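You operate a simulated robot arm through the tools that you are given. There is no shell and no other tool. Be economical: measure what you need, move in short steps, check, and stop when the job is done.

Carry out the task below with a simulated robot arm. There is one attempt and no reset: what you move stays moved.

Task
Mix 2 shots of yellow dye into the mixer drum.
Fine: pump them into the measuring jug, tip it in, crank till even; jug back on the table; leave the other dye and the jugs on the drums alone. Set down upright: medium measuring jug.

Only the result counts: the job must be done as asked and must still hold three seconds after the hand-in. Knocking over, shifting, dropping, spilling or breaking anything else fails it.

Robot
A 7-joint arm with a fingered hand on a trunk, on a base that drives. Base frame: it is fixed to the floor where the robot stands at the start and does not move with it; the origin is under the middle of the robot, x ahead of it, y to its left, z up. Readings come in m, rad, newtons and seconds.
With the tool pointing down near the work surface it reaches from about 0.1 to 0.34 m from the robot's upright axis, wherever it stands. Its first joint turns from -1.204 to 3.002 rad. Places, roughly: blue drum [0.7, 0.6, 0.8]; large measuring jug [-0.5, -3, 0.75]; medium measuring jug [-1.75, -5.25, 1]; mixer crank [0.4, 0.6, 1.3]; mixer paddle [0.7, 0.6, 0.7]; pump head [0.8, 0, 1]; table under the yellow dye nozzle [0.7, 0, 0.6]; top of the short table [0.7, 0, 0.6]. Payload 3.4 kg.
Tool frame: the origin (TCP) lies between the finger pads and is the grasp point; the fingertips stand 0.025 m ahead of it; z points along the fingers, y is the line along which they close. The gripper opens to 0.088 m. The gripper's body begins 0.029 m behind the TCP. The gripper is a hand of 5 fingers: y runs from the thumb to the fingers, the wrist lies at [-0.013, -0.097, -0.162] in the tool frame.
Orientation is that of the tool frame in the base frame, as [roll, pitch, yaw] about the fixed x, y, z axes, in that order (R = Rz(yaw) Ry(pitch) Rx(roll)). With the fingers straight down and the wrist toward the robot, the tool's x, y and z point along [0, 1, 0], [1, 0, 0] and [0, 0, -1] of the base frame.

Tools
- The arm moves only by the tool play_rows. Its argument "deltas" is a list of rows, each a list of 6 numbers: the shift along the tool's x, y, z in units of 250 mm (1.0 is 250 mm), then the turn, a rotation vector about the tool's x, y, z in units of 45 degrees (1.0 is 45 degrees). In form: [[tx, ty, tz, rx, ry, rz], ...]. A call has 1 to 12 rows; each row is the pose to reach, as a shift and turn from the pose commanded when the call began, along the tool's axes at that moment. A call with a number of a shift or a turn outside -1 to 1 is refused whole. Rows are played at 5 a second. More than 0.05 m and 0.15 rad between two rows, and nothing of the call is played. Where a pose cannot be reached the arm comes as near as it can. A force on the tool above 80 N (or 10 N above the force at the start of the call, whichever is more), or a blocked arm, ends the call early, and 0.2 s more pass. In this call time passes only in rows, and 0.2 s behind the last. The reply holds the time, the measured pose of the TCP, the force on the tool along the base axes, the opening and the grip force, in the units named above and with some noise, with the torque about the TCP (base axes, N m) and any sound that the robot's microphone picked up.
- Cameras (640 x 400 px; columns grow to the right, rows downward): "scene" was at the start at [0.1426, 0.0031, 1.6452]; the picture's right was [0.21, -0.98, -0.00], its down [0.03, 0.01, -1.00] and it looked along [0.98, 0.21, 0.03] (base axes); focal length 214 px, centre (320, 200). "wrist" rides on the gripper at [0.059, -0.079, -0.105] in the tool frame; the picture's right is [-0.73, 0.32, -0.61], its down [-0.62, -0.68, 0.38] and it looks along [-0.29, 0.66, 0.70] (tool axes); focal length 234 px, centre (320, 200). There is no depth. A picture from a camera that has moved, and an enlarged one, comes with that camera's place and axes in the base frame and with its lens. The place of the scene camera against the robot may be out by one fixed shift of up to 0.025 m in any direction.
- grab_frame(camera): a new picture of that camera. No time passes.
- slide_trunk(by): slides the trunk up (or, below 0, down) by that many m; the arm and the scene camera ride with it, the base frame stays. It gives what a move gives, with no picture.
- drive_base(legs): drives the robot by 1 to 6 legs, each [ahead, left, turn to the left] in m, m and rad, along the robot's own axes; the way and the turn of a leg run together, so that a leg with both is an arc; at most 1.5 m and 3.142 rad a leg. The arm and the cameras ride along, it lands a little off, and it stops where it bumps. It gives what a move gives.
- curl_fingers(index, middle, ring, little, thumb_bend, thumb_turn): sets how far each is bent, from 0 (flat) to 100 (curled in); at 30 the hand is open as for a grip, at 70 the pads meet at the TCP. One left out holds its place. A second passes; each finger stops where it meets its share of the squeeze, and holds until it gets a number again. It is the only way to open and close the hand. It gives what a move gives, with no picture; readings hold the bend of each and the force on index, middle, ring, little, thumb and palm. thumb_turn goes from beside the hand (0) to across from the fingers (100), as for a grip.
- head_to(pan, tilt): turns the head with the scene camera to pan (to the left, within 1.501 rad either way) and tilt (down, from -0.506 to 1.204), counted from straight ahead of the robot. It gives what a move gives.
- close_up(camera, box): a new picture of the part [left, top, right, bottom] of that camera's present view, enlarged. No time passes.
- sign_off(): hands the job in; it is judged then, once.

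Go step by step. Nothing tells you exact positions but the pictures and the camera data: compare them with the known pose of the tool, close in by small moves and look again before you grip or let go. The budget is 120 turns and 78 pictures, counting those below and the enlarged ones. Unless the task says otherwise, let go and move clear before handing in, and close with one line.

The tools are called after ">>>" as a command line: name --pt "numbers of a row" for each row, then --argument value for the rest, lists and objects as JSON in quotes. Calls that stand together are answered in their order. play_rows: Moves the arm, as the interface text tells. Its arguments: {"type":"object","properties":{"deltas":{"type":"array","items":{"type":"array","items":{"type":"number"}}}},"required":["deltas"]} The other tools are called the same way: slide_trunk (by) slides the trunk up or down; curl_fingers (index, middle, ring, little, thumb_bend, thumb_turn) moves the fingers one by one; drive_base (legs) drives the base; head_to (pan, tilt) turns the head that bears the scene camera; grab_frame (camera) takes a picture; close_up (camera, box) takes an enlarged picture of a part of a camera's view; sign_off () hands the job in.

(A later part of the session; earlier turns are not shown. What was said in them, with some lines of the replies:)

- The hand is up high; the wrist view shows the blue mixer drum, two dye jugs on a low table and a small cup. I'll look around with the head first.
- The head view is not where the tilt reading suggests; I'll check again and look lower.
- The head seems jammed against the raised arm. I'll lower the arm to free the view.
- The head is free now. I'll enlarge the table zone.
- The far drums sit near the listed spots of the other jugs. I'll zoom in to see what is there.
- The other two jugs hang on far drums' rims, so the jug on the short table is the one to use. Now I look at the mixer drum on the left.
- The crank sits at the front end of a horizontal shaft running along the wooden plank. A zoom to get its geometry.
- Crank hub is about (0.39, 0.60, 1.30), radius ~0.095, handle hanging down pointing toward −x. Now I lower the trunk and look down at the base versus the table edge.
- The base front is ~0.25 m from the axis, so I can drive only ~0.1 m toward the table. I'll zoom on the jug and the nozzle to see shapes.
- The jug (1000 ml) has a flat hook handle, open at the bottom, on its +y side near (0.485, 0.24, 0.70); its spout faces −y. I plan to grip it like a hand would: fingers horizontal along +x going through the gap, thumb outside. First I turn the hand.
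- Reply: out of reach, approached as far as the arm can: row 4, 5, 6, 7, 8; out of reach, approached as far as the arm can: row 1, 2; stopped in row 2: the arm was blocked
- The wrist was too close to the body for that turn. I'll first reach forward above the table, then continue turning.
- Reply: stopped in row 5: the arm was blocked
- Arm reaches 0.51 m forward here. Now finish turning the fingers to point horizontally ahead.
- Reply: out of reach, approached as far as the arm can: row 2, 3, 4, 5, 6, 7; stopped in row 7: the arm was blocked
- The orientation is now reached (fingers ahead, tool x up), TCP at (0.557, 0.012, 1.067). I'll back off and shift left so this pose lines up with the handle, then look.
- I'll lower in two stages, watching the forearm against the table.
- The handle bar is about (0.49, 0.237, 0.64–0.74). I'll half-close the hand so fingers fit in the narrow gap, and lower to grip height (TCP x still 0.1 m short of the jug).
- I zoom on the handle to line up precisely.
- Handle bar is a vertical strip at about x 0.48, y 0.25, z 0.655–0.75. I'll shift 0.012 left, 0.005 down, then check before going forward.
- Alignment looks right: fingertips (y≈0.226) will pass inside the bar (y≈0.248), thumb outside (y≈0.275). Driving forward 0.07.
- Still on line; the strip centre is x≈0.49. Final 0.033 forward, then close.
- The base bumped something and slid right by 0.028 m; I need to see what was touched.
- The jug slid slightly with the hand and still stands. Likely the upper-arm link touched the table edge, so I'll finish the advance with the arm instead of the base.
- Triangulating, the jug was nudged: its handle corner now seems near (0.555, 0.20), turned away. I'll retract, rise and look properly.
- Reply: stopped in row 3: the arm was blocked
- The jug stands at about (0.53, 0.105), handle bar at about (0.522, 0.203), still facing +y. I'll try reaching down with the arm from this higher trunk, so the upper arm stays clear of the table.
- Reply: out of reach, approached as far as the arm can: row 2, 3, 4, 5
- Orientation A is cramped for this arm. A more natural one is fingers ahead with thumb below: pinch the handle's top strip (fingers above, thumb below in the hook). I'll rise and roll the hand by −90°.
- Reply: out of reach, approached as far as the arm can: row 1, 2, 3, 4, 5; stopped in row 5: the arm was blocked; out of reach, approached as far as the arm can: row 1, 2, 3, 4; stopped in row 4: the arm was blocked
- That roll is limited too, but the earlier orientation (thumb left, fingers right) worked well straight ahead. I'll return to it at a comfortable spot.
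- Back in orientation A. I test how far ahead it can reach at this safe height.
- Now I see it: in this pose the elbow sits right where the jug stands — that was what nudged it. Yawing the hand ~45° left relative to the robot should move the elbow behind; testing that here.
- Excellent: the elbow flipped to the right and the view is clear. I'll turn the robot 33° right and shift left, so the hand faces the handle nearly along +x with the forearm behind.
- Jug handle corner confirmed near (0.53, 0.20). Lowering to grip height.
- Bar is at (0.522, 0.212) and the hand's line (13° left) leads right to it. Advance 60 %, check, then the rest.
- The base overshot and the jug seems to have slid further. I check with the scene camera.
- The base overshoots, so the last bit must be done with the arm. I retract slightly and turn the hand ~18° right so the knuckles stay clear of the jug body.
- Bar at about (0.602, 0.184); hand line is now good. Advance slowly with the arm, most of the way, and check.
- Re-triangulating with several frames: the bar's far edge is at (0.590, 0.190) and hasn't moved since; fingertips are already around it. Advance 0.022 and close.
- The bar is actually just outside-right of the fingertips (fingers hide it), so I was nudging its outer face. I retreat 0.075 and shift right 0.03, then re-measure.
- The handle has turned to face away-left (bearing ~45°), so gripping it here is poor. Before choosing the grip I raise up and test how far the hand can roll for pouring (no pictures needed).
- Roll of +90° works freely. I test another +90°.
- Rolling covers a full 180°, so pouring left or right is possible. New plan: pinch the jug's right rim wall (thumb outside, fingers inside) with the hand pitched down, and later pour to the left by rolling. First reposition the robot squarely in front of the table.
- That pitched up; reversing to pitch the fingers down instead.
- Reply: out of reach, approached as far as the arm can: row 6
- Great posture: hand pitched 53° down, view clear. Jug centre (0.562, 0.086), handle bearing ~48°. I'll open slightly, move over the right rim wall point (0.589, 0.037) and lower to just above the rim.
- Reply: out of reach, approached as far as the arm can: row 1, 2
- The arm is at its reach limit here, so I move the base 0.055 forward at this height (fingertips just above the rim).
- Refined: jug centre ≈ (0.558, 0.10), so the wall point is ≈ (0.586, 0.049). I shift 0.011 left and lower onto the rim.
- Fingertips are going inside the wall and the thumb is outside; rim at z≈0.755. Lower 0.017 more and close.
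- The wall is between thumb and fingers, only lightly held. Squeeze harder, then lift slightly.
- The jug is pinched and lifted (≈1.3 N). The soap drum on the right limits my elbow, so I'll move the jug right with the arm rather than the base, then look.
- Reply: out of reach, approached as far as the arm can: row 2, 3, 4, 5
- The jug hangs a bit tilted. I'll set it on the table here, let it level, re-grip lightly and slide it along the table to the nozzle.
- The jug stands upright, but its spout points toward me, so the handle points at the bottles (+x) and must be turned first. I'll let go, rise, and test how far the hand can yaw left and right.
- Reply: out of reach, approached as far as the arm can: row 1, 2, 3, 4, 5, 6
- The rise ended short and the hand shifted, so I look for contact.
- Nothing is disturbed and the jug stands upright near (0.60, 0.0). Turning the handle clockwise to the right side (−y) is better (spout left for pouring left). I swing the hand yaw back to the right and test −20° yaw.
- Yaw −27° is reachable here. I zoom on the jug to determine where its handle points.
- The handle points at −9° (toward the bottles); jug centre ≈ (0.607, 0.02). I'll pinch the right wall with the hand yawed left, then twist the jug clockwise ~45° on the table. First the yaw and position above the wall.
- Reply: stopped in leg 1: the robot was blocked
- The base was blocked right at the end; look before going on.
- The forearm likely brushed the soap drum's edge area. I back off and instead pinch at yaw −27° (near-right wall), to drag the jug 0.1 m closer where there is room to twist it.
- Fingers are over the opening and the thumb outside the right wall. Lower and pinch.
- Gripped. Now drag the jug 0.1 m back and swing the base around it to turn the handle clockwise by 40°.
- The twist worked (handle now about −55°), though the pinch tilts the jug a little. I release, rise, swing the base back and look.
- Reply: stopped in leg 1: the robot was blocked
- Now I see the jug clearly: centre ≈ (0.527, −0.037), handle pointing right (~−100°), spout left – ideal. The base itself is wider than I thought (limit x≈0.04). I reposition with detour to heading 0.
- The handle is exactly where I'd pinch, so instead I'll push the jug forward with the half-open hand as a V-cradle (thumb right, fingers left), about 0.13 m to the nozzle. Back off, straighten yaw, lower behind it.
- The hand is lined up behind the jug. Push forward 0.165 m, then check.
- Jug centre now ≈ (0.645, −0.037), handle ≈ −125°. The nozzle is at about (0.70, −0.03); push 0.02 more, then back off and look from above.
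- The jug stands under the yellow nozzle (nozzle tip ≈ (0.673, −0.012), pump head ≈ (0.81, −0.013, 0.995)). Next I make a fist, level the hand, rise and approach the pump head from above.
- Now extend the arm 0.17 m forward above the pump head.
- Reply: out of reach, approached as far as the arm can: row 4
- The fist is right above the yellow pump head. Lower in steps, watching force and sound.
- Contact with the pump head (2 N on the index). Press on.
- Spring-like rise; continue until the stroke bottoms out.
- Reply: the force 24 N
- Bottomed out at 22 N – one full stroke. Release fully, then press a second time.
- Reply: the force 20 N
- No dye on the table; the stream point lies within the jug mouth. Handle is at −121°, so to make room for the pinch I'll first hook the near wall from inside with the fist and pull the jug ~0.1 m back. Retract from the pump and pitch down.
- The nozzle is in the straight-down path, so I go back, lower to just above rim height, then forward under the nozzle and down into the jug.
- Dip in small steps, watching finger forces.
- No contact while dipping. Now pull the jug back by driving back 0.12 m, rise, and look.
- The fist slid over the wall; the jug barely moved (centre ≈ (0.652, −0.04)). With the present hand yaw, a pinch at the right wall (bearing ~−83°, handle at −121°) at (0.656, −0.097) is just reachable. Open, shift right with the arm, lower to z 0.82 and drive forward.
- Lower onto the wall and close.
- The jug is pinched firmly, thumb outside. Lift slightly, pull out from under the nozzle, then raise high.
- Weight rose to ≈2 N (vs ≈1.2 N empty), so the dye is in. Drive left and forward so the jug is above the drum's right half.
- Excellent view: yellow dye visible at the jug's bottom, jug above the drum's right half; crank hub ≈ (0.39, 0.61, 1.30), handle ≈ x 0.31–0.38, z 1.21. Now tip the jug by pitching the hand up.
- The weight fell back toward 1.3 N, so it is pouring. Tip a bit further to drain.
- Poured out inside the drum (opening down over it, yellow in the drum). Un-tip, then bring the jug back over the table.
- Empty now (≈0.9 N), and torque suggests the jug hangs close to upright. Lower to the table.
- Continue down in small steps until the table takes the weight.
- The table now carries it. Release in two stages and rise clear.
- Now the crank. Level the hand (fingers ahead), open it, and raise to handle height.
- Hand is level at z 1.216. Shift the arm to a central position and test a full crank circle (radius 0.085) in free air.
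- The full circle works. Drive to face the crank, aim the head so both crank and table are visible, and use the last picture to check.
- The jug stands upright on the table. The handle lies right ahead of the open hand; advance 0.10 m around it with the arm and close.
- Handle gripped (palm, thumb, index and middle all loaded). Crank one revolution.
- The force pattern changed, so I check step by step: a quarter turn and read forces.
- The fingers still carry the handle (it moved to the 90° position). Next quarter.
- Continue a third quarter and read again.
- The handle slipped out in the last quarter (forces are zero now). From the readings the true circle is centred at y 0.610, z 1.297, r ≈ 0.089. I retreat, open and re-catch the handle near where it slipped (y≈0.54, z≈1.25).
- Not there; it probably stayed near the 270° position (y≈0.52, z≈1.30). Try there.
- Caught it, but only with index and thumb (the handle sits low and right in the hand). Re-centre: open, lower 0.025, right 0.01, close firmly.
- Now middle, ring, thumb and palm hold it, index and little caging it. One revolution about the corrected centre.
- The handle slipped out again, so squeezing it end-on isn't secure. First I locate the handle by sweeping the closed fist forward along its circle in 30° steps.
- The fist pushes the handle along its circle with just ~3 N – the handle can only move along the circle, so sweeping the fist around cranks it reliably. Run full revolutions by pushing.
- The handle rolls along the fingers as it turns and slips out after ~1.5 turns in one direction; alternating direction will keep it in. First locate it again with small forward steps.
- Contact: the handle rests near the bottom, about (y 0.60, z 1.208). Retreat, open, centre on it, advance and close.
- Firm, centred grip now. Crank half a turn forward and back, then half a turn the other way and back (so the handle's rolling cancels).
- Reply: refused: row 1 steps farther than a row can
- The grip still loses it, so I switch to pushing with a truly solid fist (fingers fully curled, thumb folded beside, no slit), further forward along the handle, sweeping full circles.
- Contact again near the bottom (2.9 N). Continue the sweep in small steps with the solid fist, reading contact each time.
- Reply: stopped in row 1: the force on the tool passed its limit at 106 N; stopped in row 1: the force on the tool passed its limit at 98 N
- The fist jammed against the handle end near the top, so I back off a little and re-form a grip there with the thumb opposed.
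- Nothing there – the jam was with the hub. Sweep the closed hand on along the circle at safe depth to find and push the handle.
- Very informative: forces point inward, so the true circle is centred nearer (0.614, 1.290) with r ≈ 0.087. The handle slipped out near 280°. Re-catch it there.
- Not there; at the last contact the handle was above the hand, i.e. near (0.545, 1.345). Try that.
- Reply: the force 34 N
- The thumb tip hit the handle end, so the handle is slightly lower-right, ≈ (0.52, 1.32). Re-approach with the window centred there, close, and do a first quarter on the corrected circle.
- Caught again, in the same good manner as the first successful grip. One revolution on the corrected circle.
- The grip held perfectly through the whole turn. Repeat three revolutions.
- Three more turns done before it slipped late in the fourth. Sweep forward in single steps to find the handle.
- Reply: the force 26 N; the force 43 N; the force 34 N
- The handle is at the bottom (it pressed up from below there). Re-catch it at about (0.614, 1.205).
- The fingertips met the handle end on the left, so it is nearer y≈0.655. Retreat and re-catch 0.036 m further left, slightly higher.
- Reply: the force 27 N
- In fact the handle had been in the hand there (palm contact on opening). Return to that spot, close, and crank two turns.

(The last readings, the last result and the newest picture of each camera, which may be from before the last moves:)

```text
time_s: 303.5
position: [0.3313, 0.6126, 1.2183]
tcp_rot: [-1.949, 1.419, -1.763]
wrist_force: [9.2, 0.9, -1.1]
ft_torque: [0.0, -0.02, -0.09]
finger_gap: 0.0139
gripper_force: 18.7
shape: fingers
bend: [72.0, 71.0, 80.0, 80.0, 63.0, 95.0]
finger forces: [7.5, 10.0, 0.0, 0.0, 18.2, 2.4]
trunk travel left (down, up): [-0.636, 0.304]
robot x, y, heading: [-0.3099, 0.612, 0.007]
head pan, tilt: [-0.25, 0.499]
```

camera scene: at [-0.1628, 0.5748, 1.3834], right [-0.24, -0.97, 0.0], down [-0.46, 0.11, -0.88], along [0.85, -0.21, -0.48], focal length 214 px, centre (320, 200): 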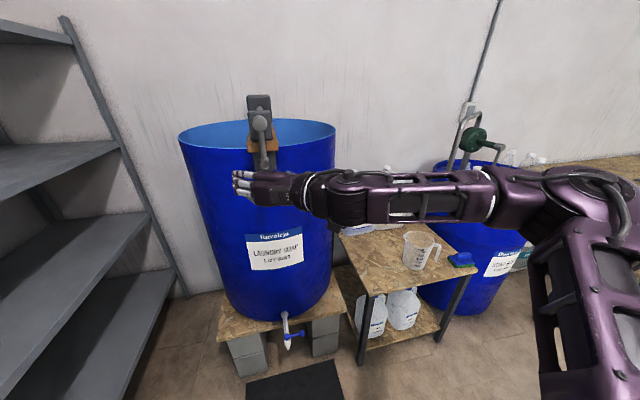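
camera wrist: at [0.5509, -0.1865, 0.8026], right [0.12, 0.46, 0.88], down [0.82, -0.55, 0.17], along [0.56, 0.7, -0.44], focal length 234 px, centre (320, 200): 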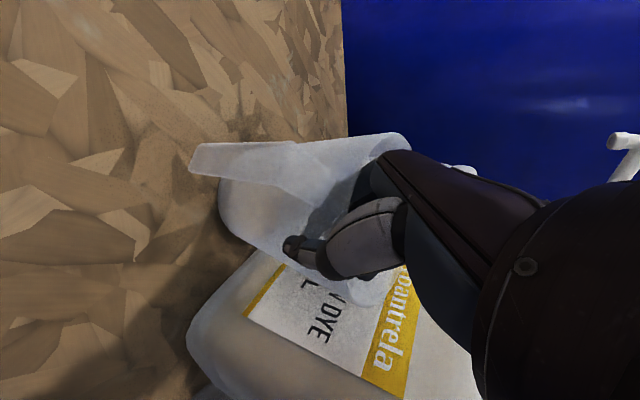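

The grip is perfect now and held through the turn. Run more turns, re-closing the hand in between.

>>> play_rows --pt "-0.0719 0.1625 0.0287 0 0 0" --pt "-0.2168 0.2685 0.0446 0 0 0" --pt "-0.3957 0.2892 0.0431 0 0 0" --pt "-0.5606 0.2194 0.0251 0 0 0" --pt "-0.6675 0.0775 -0.0051 0 0 0" --pt "-0.6876 -0.0981 -0.039 0 0 0" --pt "-0.6157 -0.2607 -0.0677 0 0 0" --pt "-0.4708 -0.3666 -0.0835 0 0 0" --pt "-0.2919 -0.3874 -0.0821 0 0 0" --pt "-0.127 -0.3175 -0.064 0 0 0" --pt "-0.0201 -0.1757 -0.0339 0 0 0" --pt "0 0 0 0 0 0"

>>> curl_fingers --index 50 --middle 50 --ring 50 --little 50 --thumb_bend 45 --thumb_turn 98

>>> curl_fingers --index 80 --middle 80 --ring 80 --little 80 --thumb_bend 80

>>> play_rows --pt "-0.0719 0.1625 0.0287 0 0 0" --pt "-0.2168 0.2685 0.0446 0 0 0" --pt "-0.3957 0.2892 0.0431 0 0 0" --pt "-0.5606 0.2194 0.0251 0 0 0" --pt "-0.6675 0.0775 -0.0051 0 0 0" --pt "-0.6876 -0.0981 -0.039 0 0 0" --pt "-0.6157 -0.2607 -0.0677 0 0 0" --pt "-0.4708 -0.3666 -0.0835 0 0 0" --pt "-0.2919 -0.3874 -0.0821 0 0 0" --pt "-0.127 -0.3175 -0.064 0 0 0" --pt "-0.0201 -0.1757 -0.0339 0 0 0" --pt "0 0 0 0 0 0"

>>> play_rows --pt "-0.0719 0.1625 0.0287 0 0 0" --pt "-0.2168 0.2685 0.0446 0 0 0" --pt "-0.3957 0.2892 0.0431 0 0 0" --pt "-0.5606 0.2194 0.0251 0 0 0" --pt "-0.6675 0.0775 -0.0051 0 0 0" --pt "-0.6876 -0.0981 -0.039 0 0 0" --pt "-0.6157 -0.2607 -0.0677 0 0 0" --pt "-0.4708 -0.3666 -0.0835 0 0 0" --pt "-0.2919 -0.3874 -0.0821 0 0 0" --pt "-0.127 -0.3175 -0.064 0 0 0" --pt "-0.0201 -0.1757 -0.0339 0 0 0" --pt "0 0 0 0 0 0"

```text
time_s: 306.1
position: [0.3308, 0.6126, 1.2162]
tcp_rot: [-1.941, 1.416, -1.753]
wrist_force: [4.4, 0.6, -1.3]
ft_torque: [0.0, 0.02, -0.13]
finger_gap: 0.0114
gripper_force: 19.1
shape: fingers
bend: [72.0, 72.0, 80.0, 80.0, 64.0, 94.0]
finger forces: [6.7, 10.5, 0.0, 0.1, 17.7, 2.5]
trunk travel left (down, up): [-0.636, 0.304]
robot x, y, heading: [-0.3074, 0.6133, 0.007]
head pan, tilt: [-0.25, 0.499]
```

```text
time_s: 307.1
position: [0.3301, 0.6097, 1.2171]
tcp_rot: [-1.943, 1.419, -1.759]
wrist_force: [-0.7, 0.3, -0.4]
ft_torque: [0.0, 0.0, -0.03]
finger_gap: 0.0461
gripper_force: 1.4
shape: fingers
bend: [50.0, 50.0, 50.0, 50.0, 45.0, 97.0]
finger forces: [0.0, 0.0, 0.0, 0.0, 0.0, 1.5]
trunk travel left (down, up): [-0.636, 0.304]
robot x, y, heading: [-0.3106, 0.617, 0.014]
head pan, tilt: [-0.25, 0.499]
```

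```text
time_s: 308.1
position: [0.3311, 0.6088, 1.2183]
tcp_rot: [-1.937, 1.421, -1.753]
wrist_force: [3.9, 1.1, 5.4]
ft_torque: [0.01, -0.15, -0.11]
finger_gap: 0.0161
gripper_force: 20.6
shape: fingers
bend: [71.0, 67.0, 80.0, 80.0, 61.0, 99.0]
finger forces: [8.2, 9.2, 0.1, 0.0, 18.1, 5.1]
trunk travel left (down, up): [-0.636, 0.304]
robot x, y, heading: [-0.305, 0.6116, 0.007]
head pan, tilt: [-0.25, 0.499]
```

```text
time_s: 310.7
position: [0.3316, 0.6151, 1.2134]
tcp_rot: [-1.978, 1.416, -1.79]
wrist_force: [5.9, -0.1, -8.5]
ft_torque: [0.05, 0.0, 0.14]
finger_gap: 0.0027
gripper_force: 16.0
shape: fingers
bend: [72.0, 72.0, 80.0, 80.0, 70.0, 92.0]
finger forces: [3.9, 8.1, 1.3, 0.1, 17.8, 0.6]
trunk travel left (down, up): [-0.636, 0.304]
robot x, y, heading: [-0.3089, 0.6099, 0.012]
head pan, tilt: [-0.25, 0.499]
```

```text
time_s: 313.3
position: [0.3291, 0.6152, 1.2131]
tcp_rot: [-1.968, 1.415, -1.779]
wrist_force: [4.4, 0.2, -10.6]
ft_torque: [0.05, -0.03, 0.12]
finger_gap: 0.0
gripper_force: 16.5
shape: fingers
bend: [72.0, 71.0, 80.0, 80.0, 73.0, 92.0]
finger forces: [4.4, 8.4, 1.9, 0.0, 18.7, 0.2]
trunk travel left (down, up): [-0.636, 0.304]
robot x, y, heading: [-0.3087, 0.6133, 0.011]
head pan, tilt: [-0.25, 0.499]
```

Still held. Regrip and do more turns.

>>> curl_fingers --index 50 --middle 50 --ring 50 --little 50 --thumb_bend 40 --thumb_turn 98

>>> curl_fingers --index 80 --middle 80 --ring 80 --little 80 --thumb_bend 80

>>> play_rows --pt "-0.0719 0.1625 0.0287 0 0 0" --pt "-0.2168 0.2685 0.0446 0 0 0" --pt "-0.3957 0.2892 0.0431 0 0 0" --pt "-0.5606 0.2194 0.0251 0 0 0" --pt "-0.6675 0.0775 -0.0051 0 0 0" --pt "-0.6876 -0.0981 -0.039 0 0 0" --pt "-0.6157 -0.2607 -0.0677 0 0 0" --pt "-0.4708 -0.3666 -0.0835 0 0 0" --pt "-0.2919 -0.3874 -0.0821 0 0 0" --pt "-0.127 -0.3175 -0.064 0 0 0" --pt "-0.0201 -0.1757 -0.0339 0 0 0" --pt "0 0 0 0 0 0"

>>> play_rows --pt "-0.0719 0.1625 0.0287 0 0 0" --pt "-0.2168 0.2685 0.0446 0 0 0" --pt "-0.3957 0.2892 0.0431 0 0 0" --pt "-0.5606 0.2194 0.0251 0 0 0" --pt "-0.6675 0.0775 -0.0051 0 0 0" --pt "-0.6876 -0.0981 -0.039 0 0 0" --pt "-0.6157 -0.2607 -0.0677 0 0 0" --pt "-0.4708 -0.3666 -0.0835 0 0 0" --pt "-0.2919 -0.3874 -0.0821 0 0 0" --pt "-0.127 -0.3175 -0.064 0 0 0" --pt "-0.0201 -0.1757 -0.0339 0 0 0" --pt "0 0 0 0 0 0"

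>>> curl_fingers --index 50 --middle 50 --ring 50 --little 50 --thumb_bend 40 --thumb_turn 98

>>> curl_fingers --index 80 --middle 80 --ring 80 --little 80 --thumb_bend 80

>>> play_rows --pt "-0.0719 0.1625 0.0287 0 0 0" --pt "-0.2168 0.2685 0.0446 0 0 0" --pt "-0.3957 0.2892 0.0431 0 0 0" --pt "-0.5606 0.2194 0.0251 0 0 0" --pt "-0.6675 0.0775 -0.0051 0 0 0" --pt "-0.6876 -0.0981 -0.039 0 0 0" --pt "-0.6157 -0.2607 -0.0677 0 0 0" --pt "-0.4708 -0.3666 -0.0835 0 0 0" --pt "-0.2919 -0.3874 -0.0821 0 0 0" --pt "-0.127 -0.3175 -0.064 0 0 0" --pt "-0.0201 -0.1757 -0.0339 0 0 0" --pt "0 0 0 0 0 0"

>>> play_rows --pt "-0.0719 0.1625 0.0287 0 0 0" --pt "-0.2168 0.2685 0.0446 0 0 0" --pt "-0.3957 0.2892 0.0431 0 0 0" --pt "-0.5606 0.2194 0.0251 0 0 0" --pt "-0.6675 0.0775 -0.0051 0 0 0" --pt "-0.6876 -0.0981 -0.039 0 0 0" --pt "-0.6157 -0.2607 -0.0677 0 0 0" --pt "-0.4708 -0.3666 -0.0835 0 0 0" --pt "-0.2919 -0.3874 -0.0821 0 0 0" --pt "-0.127 -0.3175 -0.064 0 0 0" --pt "-0.0201 -0.1757 -0.0339 0 0 0" --pt "0 0 0 0 0 0"

```text
time_s: 314.3
position: [0.3276, 0.6097, 1.2159]
tcp_rot: [-1.947, 1.418, -1.763]
wrist_force: [-0.5, 0.2, 0.4]
ft_torque: [0.01, -0.01, 0.01]
finger_gap: 0.0521
gripper_force: 0.1
shape: fingers
bend: [50.0, 50.0, 50.0, 50.0, 40.0, 97.0]
finger forces: [0.4, 0.1, 0.0, 0.0, 0.0, 0.0]
trunk travel left (down, up): [-0.636, 0.304]
robot x, y, heading: [-0.3065, 0.6149, 0.009]
head pan, tilt: [-0.25, 0.499]
```

```text
time_s: 315.3
position: [0.3294, 0.6126, 1.2136]
tcp_rot: [-1.965, 1.419, -1.781]
wrist_force: [2.0, 1.9, -1.4]
ft_torque: [0.0, 0.02, -0.03]
finger_gap: 0.0165
gripper_force: 11.9
shape: fingers
bend: [72.0, 67.0, 80.0, 80.0, 58.0, 98.0]
finger forces: [7.0, 7.4, 0.0, 0.0, 10.0, 0.0]
trunk travel left (down, up): [-0.636, 0.304]
robot x, y, heading: [-0.3082, 0.6117, 0.01]
head pan, tilt: [-0.25, 0.499]
```

```text
time_s: 317.9
position: [0.3285, 0.6143, 1.2145]
tcp_rot: [-1.947, 1.416, -1.759]
wrist_force: [0.3, -2.2, -3.2]
ft_torque: [0.02, 0.05, -0.1]
finger_gap: 0.0159
gripper_force: 12.1
shape: fingers
bend: [73.0, 72.0, 80.0, 80.0, 58.0, 96.0]
finger forces: [5.4, 6.7, 0.0, 0.0, 11.9, 0.0]
trunk travel left (down, up): [-0.636, 0.304]
robot x, y, heading: [-0.3065, 0.6144, 0.007]
head pan, tilt: [-0.25, 0.499]
```

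```text
time_s: 320.5
position: [0.3283, 0.6144, 1.2157]
tcp_rot: [-1.958, 1.416, -1.771]
wrist_force: [2.2, 0.1, -6.5]
ft_torque: [0.06, 0.12, -0.01]
finger_gap: 0.0155
gripper_force: 11.8
shape: fingers
bend: [73.0, 72.0, 80.0, 80.0, 58.0, 95.0]
finger forces: [5.6, 5.9, 0.1, 0.1, 12.7, 0.0]
trunk travel left (down, up): [-0.636, 0.304]
robot x, y, heading: [-0.3038, 0.6092, 0.009]
head pan, tilt: [-0.25, 0.499]
```

```text
time_s: 321.5
position: [0.3272, 0.6114, 1.2181]
tcp_rot: [-1.942, 1.42, -1.757]
wrist_force: [0.1, -0.6, -1.1]
ft_torque: [-0.02, 0.0, 0.03]
finger_gap: 0.0518
gripper_force: 0.1
shape: fingers
bend: [50.0, 50.0, 50.0, 50.0, 40.0, 97.0]
finger forces: [0.0, 0.1, 0.0, 0.1, 0.0, 0.0]
trunk travel left (down, up): [-0.636, 0.304]
robot x, y, heading: [-0.3064, 0.6135, 0.012]
head pan, tilt: [-0.25, 0.499]
```

```text
time_s: 322.5
position: [0.3268, 0.6107, 1.2177]
tcp_rot: [-1.941, 1.418, -1.757]
wrist_force: [2.8, 2.6, 2.6]
ft_torque: [0.0, -0.04, -0.05]
finger_gap: 0.0187
gripper_force: 12.7
shape: fingers
bend: [72.0, 72.0, 80.0, 80.0, 57.0, 99.0]
finger forces: [6.7, 7.5, 0.0, 0.1, 10.9, 0.0]
trunk travel left (down, up): [-0.636, 0.304]
robot x, y, heading: [-0.3115, 0.6073, 0.009]
head pan, tilt: [-0.25, 0.499]
```

```text
time_s: 325.1
position: [0.3254, 0.6123, 1.2168]
tcp_rot: [-1.935, 1.417, -1.747]
wrist_force: [-0.9, -0.5, -1.5]
ft_torque: [0.03, 0.04, -0.14]
finger_gap: 0.0181
gripper_force: 12.7
shape: fingers
bend: [72.0, 72.0, 80.0, 80.0, 56.0, 97.0]
finger forces: [6.1, 7.3, 0.1, 0.1, 12.0, 0.1]
trunk travel left (down, up): [-0.636, 0.304]
robot x, y, heading: [-0.3112, 0.6146, 0.007]
head pan, tilt: [-0.25, 0.499]
```

```text
time_s: 327.7
position: [0.3267, 0.6135, 1.2166]
tcp_rot: [-1.951, 1.417, -1.765]
wrist_force: [-2.5, -1.2, -4.2]
ft_torque: [0.03, 0.09, -0.09]
finger_gap: 0.0178
gripper_force: 12.7
shape: fingers
bend: [73.0, 73.0, 80.0, 80.0, 57.0, 96.0]
finger forces: [6.2, 6.7, 0.0, 0.1, 12.7, 0.0]
trunk travel left (down, up): [-0.636, 0.304]
robot x, y, heading: [-0.3084, 0.6119, 0.01]
head pan, tilt: [-0.25, 0.499]
```

All turns held cleanly (about 14 in total). One more batch for an even mix.

>>> play_rows --pt "-0.0719 0.1625 0.0287 0 0 0" --pt "-0.2168 0.2685 0.0446 0 0 0" --pt "-0.3957 0.2892 0.0431 0 0 0" --pt "-0.5606 0.2194 0.0251 0 0 0" --pt "-0.6675 0.0775 -0.0051 0 0 0" --pt "-0.6876 -0.0981 -0.039 0 0 0" --pt "-0.6157 -0.2607 -0.0677 0 0 0" --pt "-0.4708 -0.3666 -0.0835 0 0 0" --pt "-0.2919 -0.3874 -0.0821 0 0 0" --pt "-0.127 -0.3175 -0.064 0 0 0" --pt "-0.0201 -0.1757 -0.0339 0 0 0" --pt "0 0 0 0 0 0"

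>>> play_rows --pt "-0.0719 0.1625 0.0287 0 0 0" --pt "-0.2168 0.2685 0.0446 0 0 0" --pt "-0.3957 0.2892 0.0431 0 0 0" --pt "-0.5606 0.2194 0.0251 0 0 0" --pt "-0.6675 0.0775 -0.0051 0 0 0" --pt "-0.6876 -0.0981 -0.039 0 0 0" --pt "-0.6157 -0.2607 -0.0677 0 0 0" --pt "-0.4708 -0.3666 -0.0835 0 0 0" --pt "-0.2919 -0.3874 -0.0821 0 0 0" --pt "-0.127 -0.3175 -0.064 0 0 0" --pt "-0.0201 -0.1757 -0.0339 0 0 0" --pt "0 0 0 0 0 0"

>>> curl_fingers --index 50 --middle 50 --ring 50 --little 50 --thumb_bend 40 --thumb_turn 98

>>> curl_fingers --index 80 --middle 80 --ring 80 --little 80 --thumb_bend 80

>>> play_rows --pt "-0.0719 0.1625 0.0287 0 0 0" --pt "-0.2168 0.2685 0.0446 0 0 0" --pt "-0.3957 0.2892 0.0431 0 0 0" --pt "-0.5606 0.2194 0.0251 0 0 0" --pt "-0.6675 0.0775 -0.0051 0 0 0" --pt "-0.6876 -0.0981 -0.039 0 0 0" --pt "-0.6157 -0.2607 -0.0677 0 0 0" --pt "-0.4708 -0.3666 -0.0835 0 0 0" --pt "-0.2919 -0.3874 -0.0821 0 0 0" --pt "-0.127 -0.3175 -0.064 0 0 0" --pt "-0.0201 -0.1757 -0.0339 0 0 0" --pt "0 0 0 0 0 0"

>>> play_rows --pt "-0.0719 0.1625 0.0287 0 0 0" --pt "-0.2168 0.2685 0.0446 0 0 0" --pt "-0.3957 0.2892 0.0431 0 0 0" --pt "-0.5606 0.2194 0.0251 0 0 0" --pt "-0.6675 0.0775 -0.0051 0 0 0" --pt "-0.6876 -0.0981 -0.039 0 0 0" --pt "-0.6157 -0.2607 -0.0677 0 0 0" --pt "-0.4708 -0.3666 -0.0835 0 0 0" --pt "-0.2919 -0.3874 -0.0821 0 0 0" --pt "-0.127 -0.3175 -0.064 0 0 0" --pt "-0.0201 -0.1757 -0.0339 0 0 0" --pt "0 0 0 0 0 0"

>>> curl_fingers --index 50 --middle 50 --ring 50 --little 50 --thumb_bend 40 --thumb_turn 98

>>> curl_fingers --index 80 --middle 80 --ring 80 --little 80 --thumb_bend 80

>>> play_rows --pt "-0.0719 0.1625 0.0287 0 0 0" --pt "-0.2168 0.2685 0.0446 0 0 0" --pt "-0.3957 0.2892 0.0431 0 0 0" --pt "-0.5606 0.2194 0.0251 0 0 0" --pt "-0.6675 0.0775 -0.0051 0 0 0" --pt "-0.6876 -0.0981 -0.039 0 0 0" --pt "-0.6157 -0.2607 -0.0677 0 0 0" --pt "-0.4708 -0.3666 -0.0835 0 0 0" --pt "-0.2919 -0.3874 -0.0821 0 0 0" --pt "-0.127 -0.3175 -0.064 0 0 0" --pt "-0.0201 -0.1757 -0.0339 0 0 0" --pt "0 0 0 0 0 0"

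>>> play_rows --pt "-0.0719 0.1625 0.0287 0 0 0" --pt "-0.2168 0.2685 0.0446 0 0 0" --pt "-0.3957 0.2892 0.0431 0 0 0" --pt "-0.5606 0.2194 0.0251 0 0 0" --pt "-0.6675 0.0775 -0.0051 0 0 0" --pt "-0.6876 -0.0981 -0.039 0 0 0" --pt "-0.6157 -0.2607 -0.0677 0 0 0" --pt "-0.4708 -0.3666 -0.0835 0 0 0" --pt "-0.2919 -0.3874 -0.0821 0 0 0" --pt "-0.127 -0.3175 -0.064 0 0 0" --pt "-0.0201 -0.1757 -0.0339 0 0 0" --pt "0 0 0 0 0 0"

```text
time_s: 330.3
position: [0.3267, 0.6117, 1.2159]
tcp_rot: [-1.933, 1.416, -1.746]
wrist_force: [-0.9, -1.2, -1.5]
ft_torque: [0.02, 0.04, -0.1]
finger_gap: 0.0179
gripper_force: 12.8
shape: fingers
bend: [73.0, 73.0, 80.0, 80.0, 56.0, 97.0]
finger forces: [5.4, 8.0, 0.1, 0.0, 12.5, 0.0]
trunk travel left (down, up): [-0.636, 0.304]
robot x, y, heading: [-0.308, 0.6108, 0.011]
head pan, tilt: [-0.25, 0.499]
```

```text
time_s: 332.9
position: [0.3282, 0.6127, 1.2152]
tcp_rot: [-1.94, 1.417, -1.754]
wrist_force: [-3.6, -1.8, -0.7]
ft_torque: [-0.02, -0.01, -0.08]
finger_gap: 0.0174
gripper_force: 13.2
shape: fingers
bend: [73.0, 73.0, 80.0, 80.0, 56.0, 97.0]
finger forces: [5.4, 8.3, 0.1, 0.0, 12.7, 0.0]
trunk travel left (down, up): [-0.636, 0.304]
robot x, y, heading: [-0.3071, 0.617, 0.011]
head pan, tilt: [-0.25, 0.499]
```

```text
time_s: 333.9
position: [0.3292, 0.6085, 1.2153]
tcp_rot: [-1.944, 1.418, -1.76]
wrist_force: [0.1, -0.5, 0.4]
ft_torque: [-0.02, 0.02, -0.04]
finger_gap: 0.052
gripper_force: 0.0
shape: fingers
bend: [50.0, 50.0, 50.0, 50.0, 40.0, 97.0]
finger forces: [0.0, 0.0, 0.1, 0.0, 0.0, 0.3]
trunk travel left (down, up): [-0.636, 0.304]
robot x, y, heading: [-0.3059, 0.6122, 0.008]
head pan, tilt: [-0.25, 0.499]
```

```text
time_s: 334.9
position: [0.3317, 0.6085, 1.2156]
tcp_rot: [-1.952, 1.42, -1.769]
wrist_force: [7.9, -1.1, 6.8]
ft_torque: [-0.03, -0.09, -0.12]
finger_gap: 0.0148
gripper_force: 19.6
shape: fingers
bend: [72.0, 71.0, 80.0, 80.0, 60.0, 98.0]
finger forces: [6.4, 9.9, 0.0, 0.0, 19.4, 3.4]
trunk travel left (down, up): [-0.636, 0.304]
robot x, y, heading: [-0.3045, 0.6143, 0.01]
head pan, tilt: [-0.25, 0.499]
```

```text
time_s: 337.5
position: [0.3306, 0.6127, 1.2144]
tcp_rot: [-1.943, 1.416, -1.755]
wrist_force: [3.6, -0.2, -2.6]
ft_torque: [0.0, 0.01, -0.06]
finger_gap: 0.0107
gripper_force: 17.8
shape: fingers
bend: [73.0, 72.0, 80.0, 80.0, 64.0, 94.0]
finger forces: [6.6, 10.1, 0.0, 0.0, 17.6, 0.6]
trunk travel left (down, up): [-0.636, 0.304]
robot x, y, heading: [-0.3056, 0.6127, 0.01]
head pan, tilt: [-0.25, 0.499]
```

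```text
time_s: 340.1
position: [0.3316, 0.6148, 1.2128]
tcp_rot: [-1.964, 1.411, -1.775]
wrist_force: [-2.9, -0.7, -13.5]
ft_torque: [0.06, 0.01, 0.17]
finger_gap: 0.0022
gripper_force: 17.9
shape: fingers
bend: [73.0, 72.0, 80.0, 80.0, 72.0, 91.0]
finger forces: [6.0, 8.8, 0.0, 0.1, 21.6, 0.5]
trunk travel left (down, up): [-0.636, 0.304]
robot x, y, heading: [-0.312, 0.6129, 0.009]
head pan, tilt: [-0.25, 0.499]
```

```text
time_s: 341.1
position: [0.329, 0.6109, 1.218]
tcp_rot: [-1.933, 1.421, -1.747]
wrist_force: [-0.8, 0.6, 0.5]
ft_torque: [-0.03, 0.02, -0.08]
finger_gap: 0.0524
gripper_force: 0.6
shape: fingers
bend: [50.0, 50.0, 50.0, 50.0, 40.0, 97.0]
finger forces: [0.1, 0.0, 0.1, 0.0, 0.1, 1.7]
trunk travel left (down, up): [-0.636, 0.304]
robot x, y, heading: [-0.31, 0.6157, 0.012]
head pan, tilt: [-0.25, 0.499]
```

```text
time_s: 342.1
position: [0.3308, 0.6107, 1.2162]
tcp_rot: [-1.942, 1.42, -1.756]
wrist_force: [1.8, 3.5, 1.6]
ft_torque: [-0.02, -0.03, 0.02]
finger_gap: 0.0166
gripper_force: 14.1
shape: fingers
bend: [71.0, 71.0, 80.0, 80.0, 59.0, 99.0]
finger forces: [7.0, 7.9, 0.0, 0.0, 10.8, 2.9]
trunk travel left (down, up): [-0.636, 0.304]
robot x, y, heading: [-0.3091, 0.6094, 0.01]
head pan, tilt: [-0.25, 0.499]
```

```text
time_s: 344.7
position: [0.3281, 0.6119, 1.2167]
tcp_rot: [-1.961, 1.417, -1.774]
wrist_force: [1.9, -1.4, -5.0]
ft_torque: [0.06, 0.09, -0.08]
finger_gap: 0.0167
gripper_force: 12.5
shape: fingers
bend: [72.0, 72.0, 80.0, 80.0, 58.0, 96.0]
finger forces: [6.0, 6.6, 0.1, 0.0, 12.7, 0.1]
trunk travel left (down, up): [-0.636, 0.304]
robot x, y, heading: [-0.3092, 0.6109, 0.005]
head pan, tilt: [-0.25, 0.499]
```

```text
time_s: 347.3
position: [0.3277, 0.6123, 1.214]
tcp_rot: [-1.946, 1.417, -1.758]
wrist_force: [2.8, -1.5, -2.0]
ft_torque: [0.05, 0.06, -0.1]
finger_gap: 0.016
gripper_force: 13.0
shape: fingers
bend: [72.0, 72.0, 80.0, 80.0, 58.0, 96.0]
finger forces: [5.2, 7.8, 0.1, 0.0, 12.4, 0.0]
trunk travel left (down, up): [-0.636, 0.304]
robot x, y, heading: [-0.3068, 0.6133, 0.01]
head pan, tilt: [-0.25, 0.499]
```

About 20 turns in all are done, with the crank held firmly. I let go, back the hand clear of the crank and then hand in.

>>> curl_fingers --index 30 --middle 30 --ring 30 --little 30 --thumb_bend 25 --thumb_turn 98

>>> play_rows --pt "0.004 0.025 -0.131 0 0 0" --pt "0.008 0.05 -0.262 0 0 0" --pt "0.0116 0.0744 -0.3928 0 0 0"

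>>> drive_base --legs '[[-0.15, 0, 0]]'

```text
time_s: 348.3
position: [0.3274, 0.6078, 1.2154]
tcp_rot: [-1.951, 1.419, -1.766]
wrist_force: [-0.4, 0.6, -0.1]
ft_torque: [0.02, 0.0, 0.0]
finger_gap: 0.0879
gripper_force: 0.1
shape: fingers
bend: [30.0, 30.0, 30.0, 30.0, 25.0, 95.0]
finger forces: [0.0, 0.1, 0.1, 0.0, 0.0, 0.0]
trunk travel left (down, up): [-0.636, 0.304]
robot x, y, heading: [-0.3076, 0.6139, 0.007]
head pan, tilt: [-0.25, 0.499]
```

```text
time_s: 349.1
position: [0.2272, 0.6095, 1.2169]
tcp_rot: [-1.947, 1.419, -1.762]
wrist_force: [-0.7, -0.1, -0.1]
ft_torque: [-0.01, 0.01, 0.03]
finger_gap: 0.0882
gripper_force: 0.0
shape: fingers
bend: [30.0, 30.0, 30.0, 30.0, 25.0, 95.0]
finger forces: [0.1, 0.0, 0.1, 0.0, 0.0, 0.0]
trunk travel left (down, up): [-0.636, 0.304]
robot x, y, heading: [-0.3103, 0.6106, 0.006]
head pan, tilt: [-0.25, 0.499]
```

```text
time_s: 350.5
position: [0.0777, 0.6091, 1.2175]
tcp_rot: [-1.936, 1.42, -1.751]
wrist_force: [-0.3, -0.2, 0.0]
ft_torque: [-0.01, 0.0, -0.02]
finger_gap: 0.0881
gripper_force: 0.1
shape: fingers
bend: [30.0, 30.0, 30.0, 30.0, 25.0, 95.0]
finger forces: [0.0, 0.0, 0.0, 0.0, 0.1, 0.0]
trunk travel left (down, up): [-0.636, 0.304]
robot x, y, heading: [-0.4553, 0.611, 0.019]
head pan, tilt: [-0.25, 0.499]
```

The hand is clear and the jug was last seen standing upright on the table, so I hand in now.

>>> sign_off

```text
The job is handed in.
```

I pumped two full strokes of yellow dye into the jug from the short table, tipped it into the mixer drum, cranked about 20 turns and set the jug back upright on the table, but with no pictures left I couldn't check that the mix is even.
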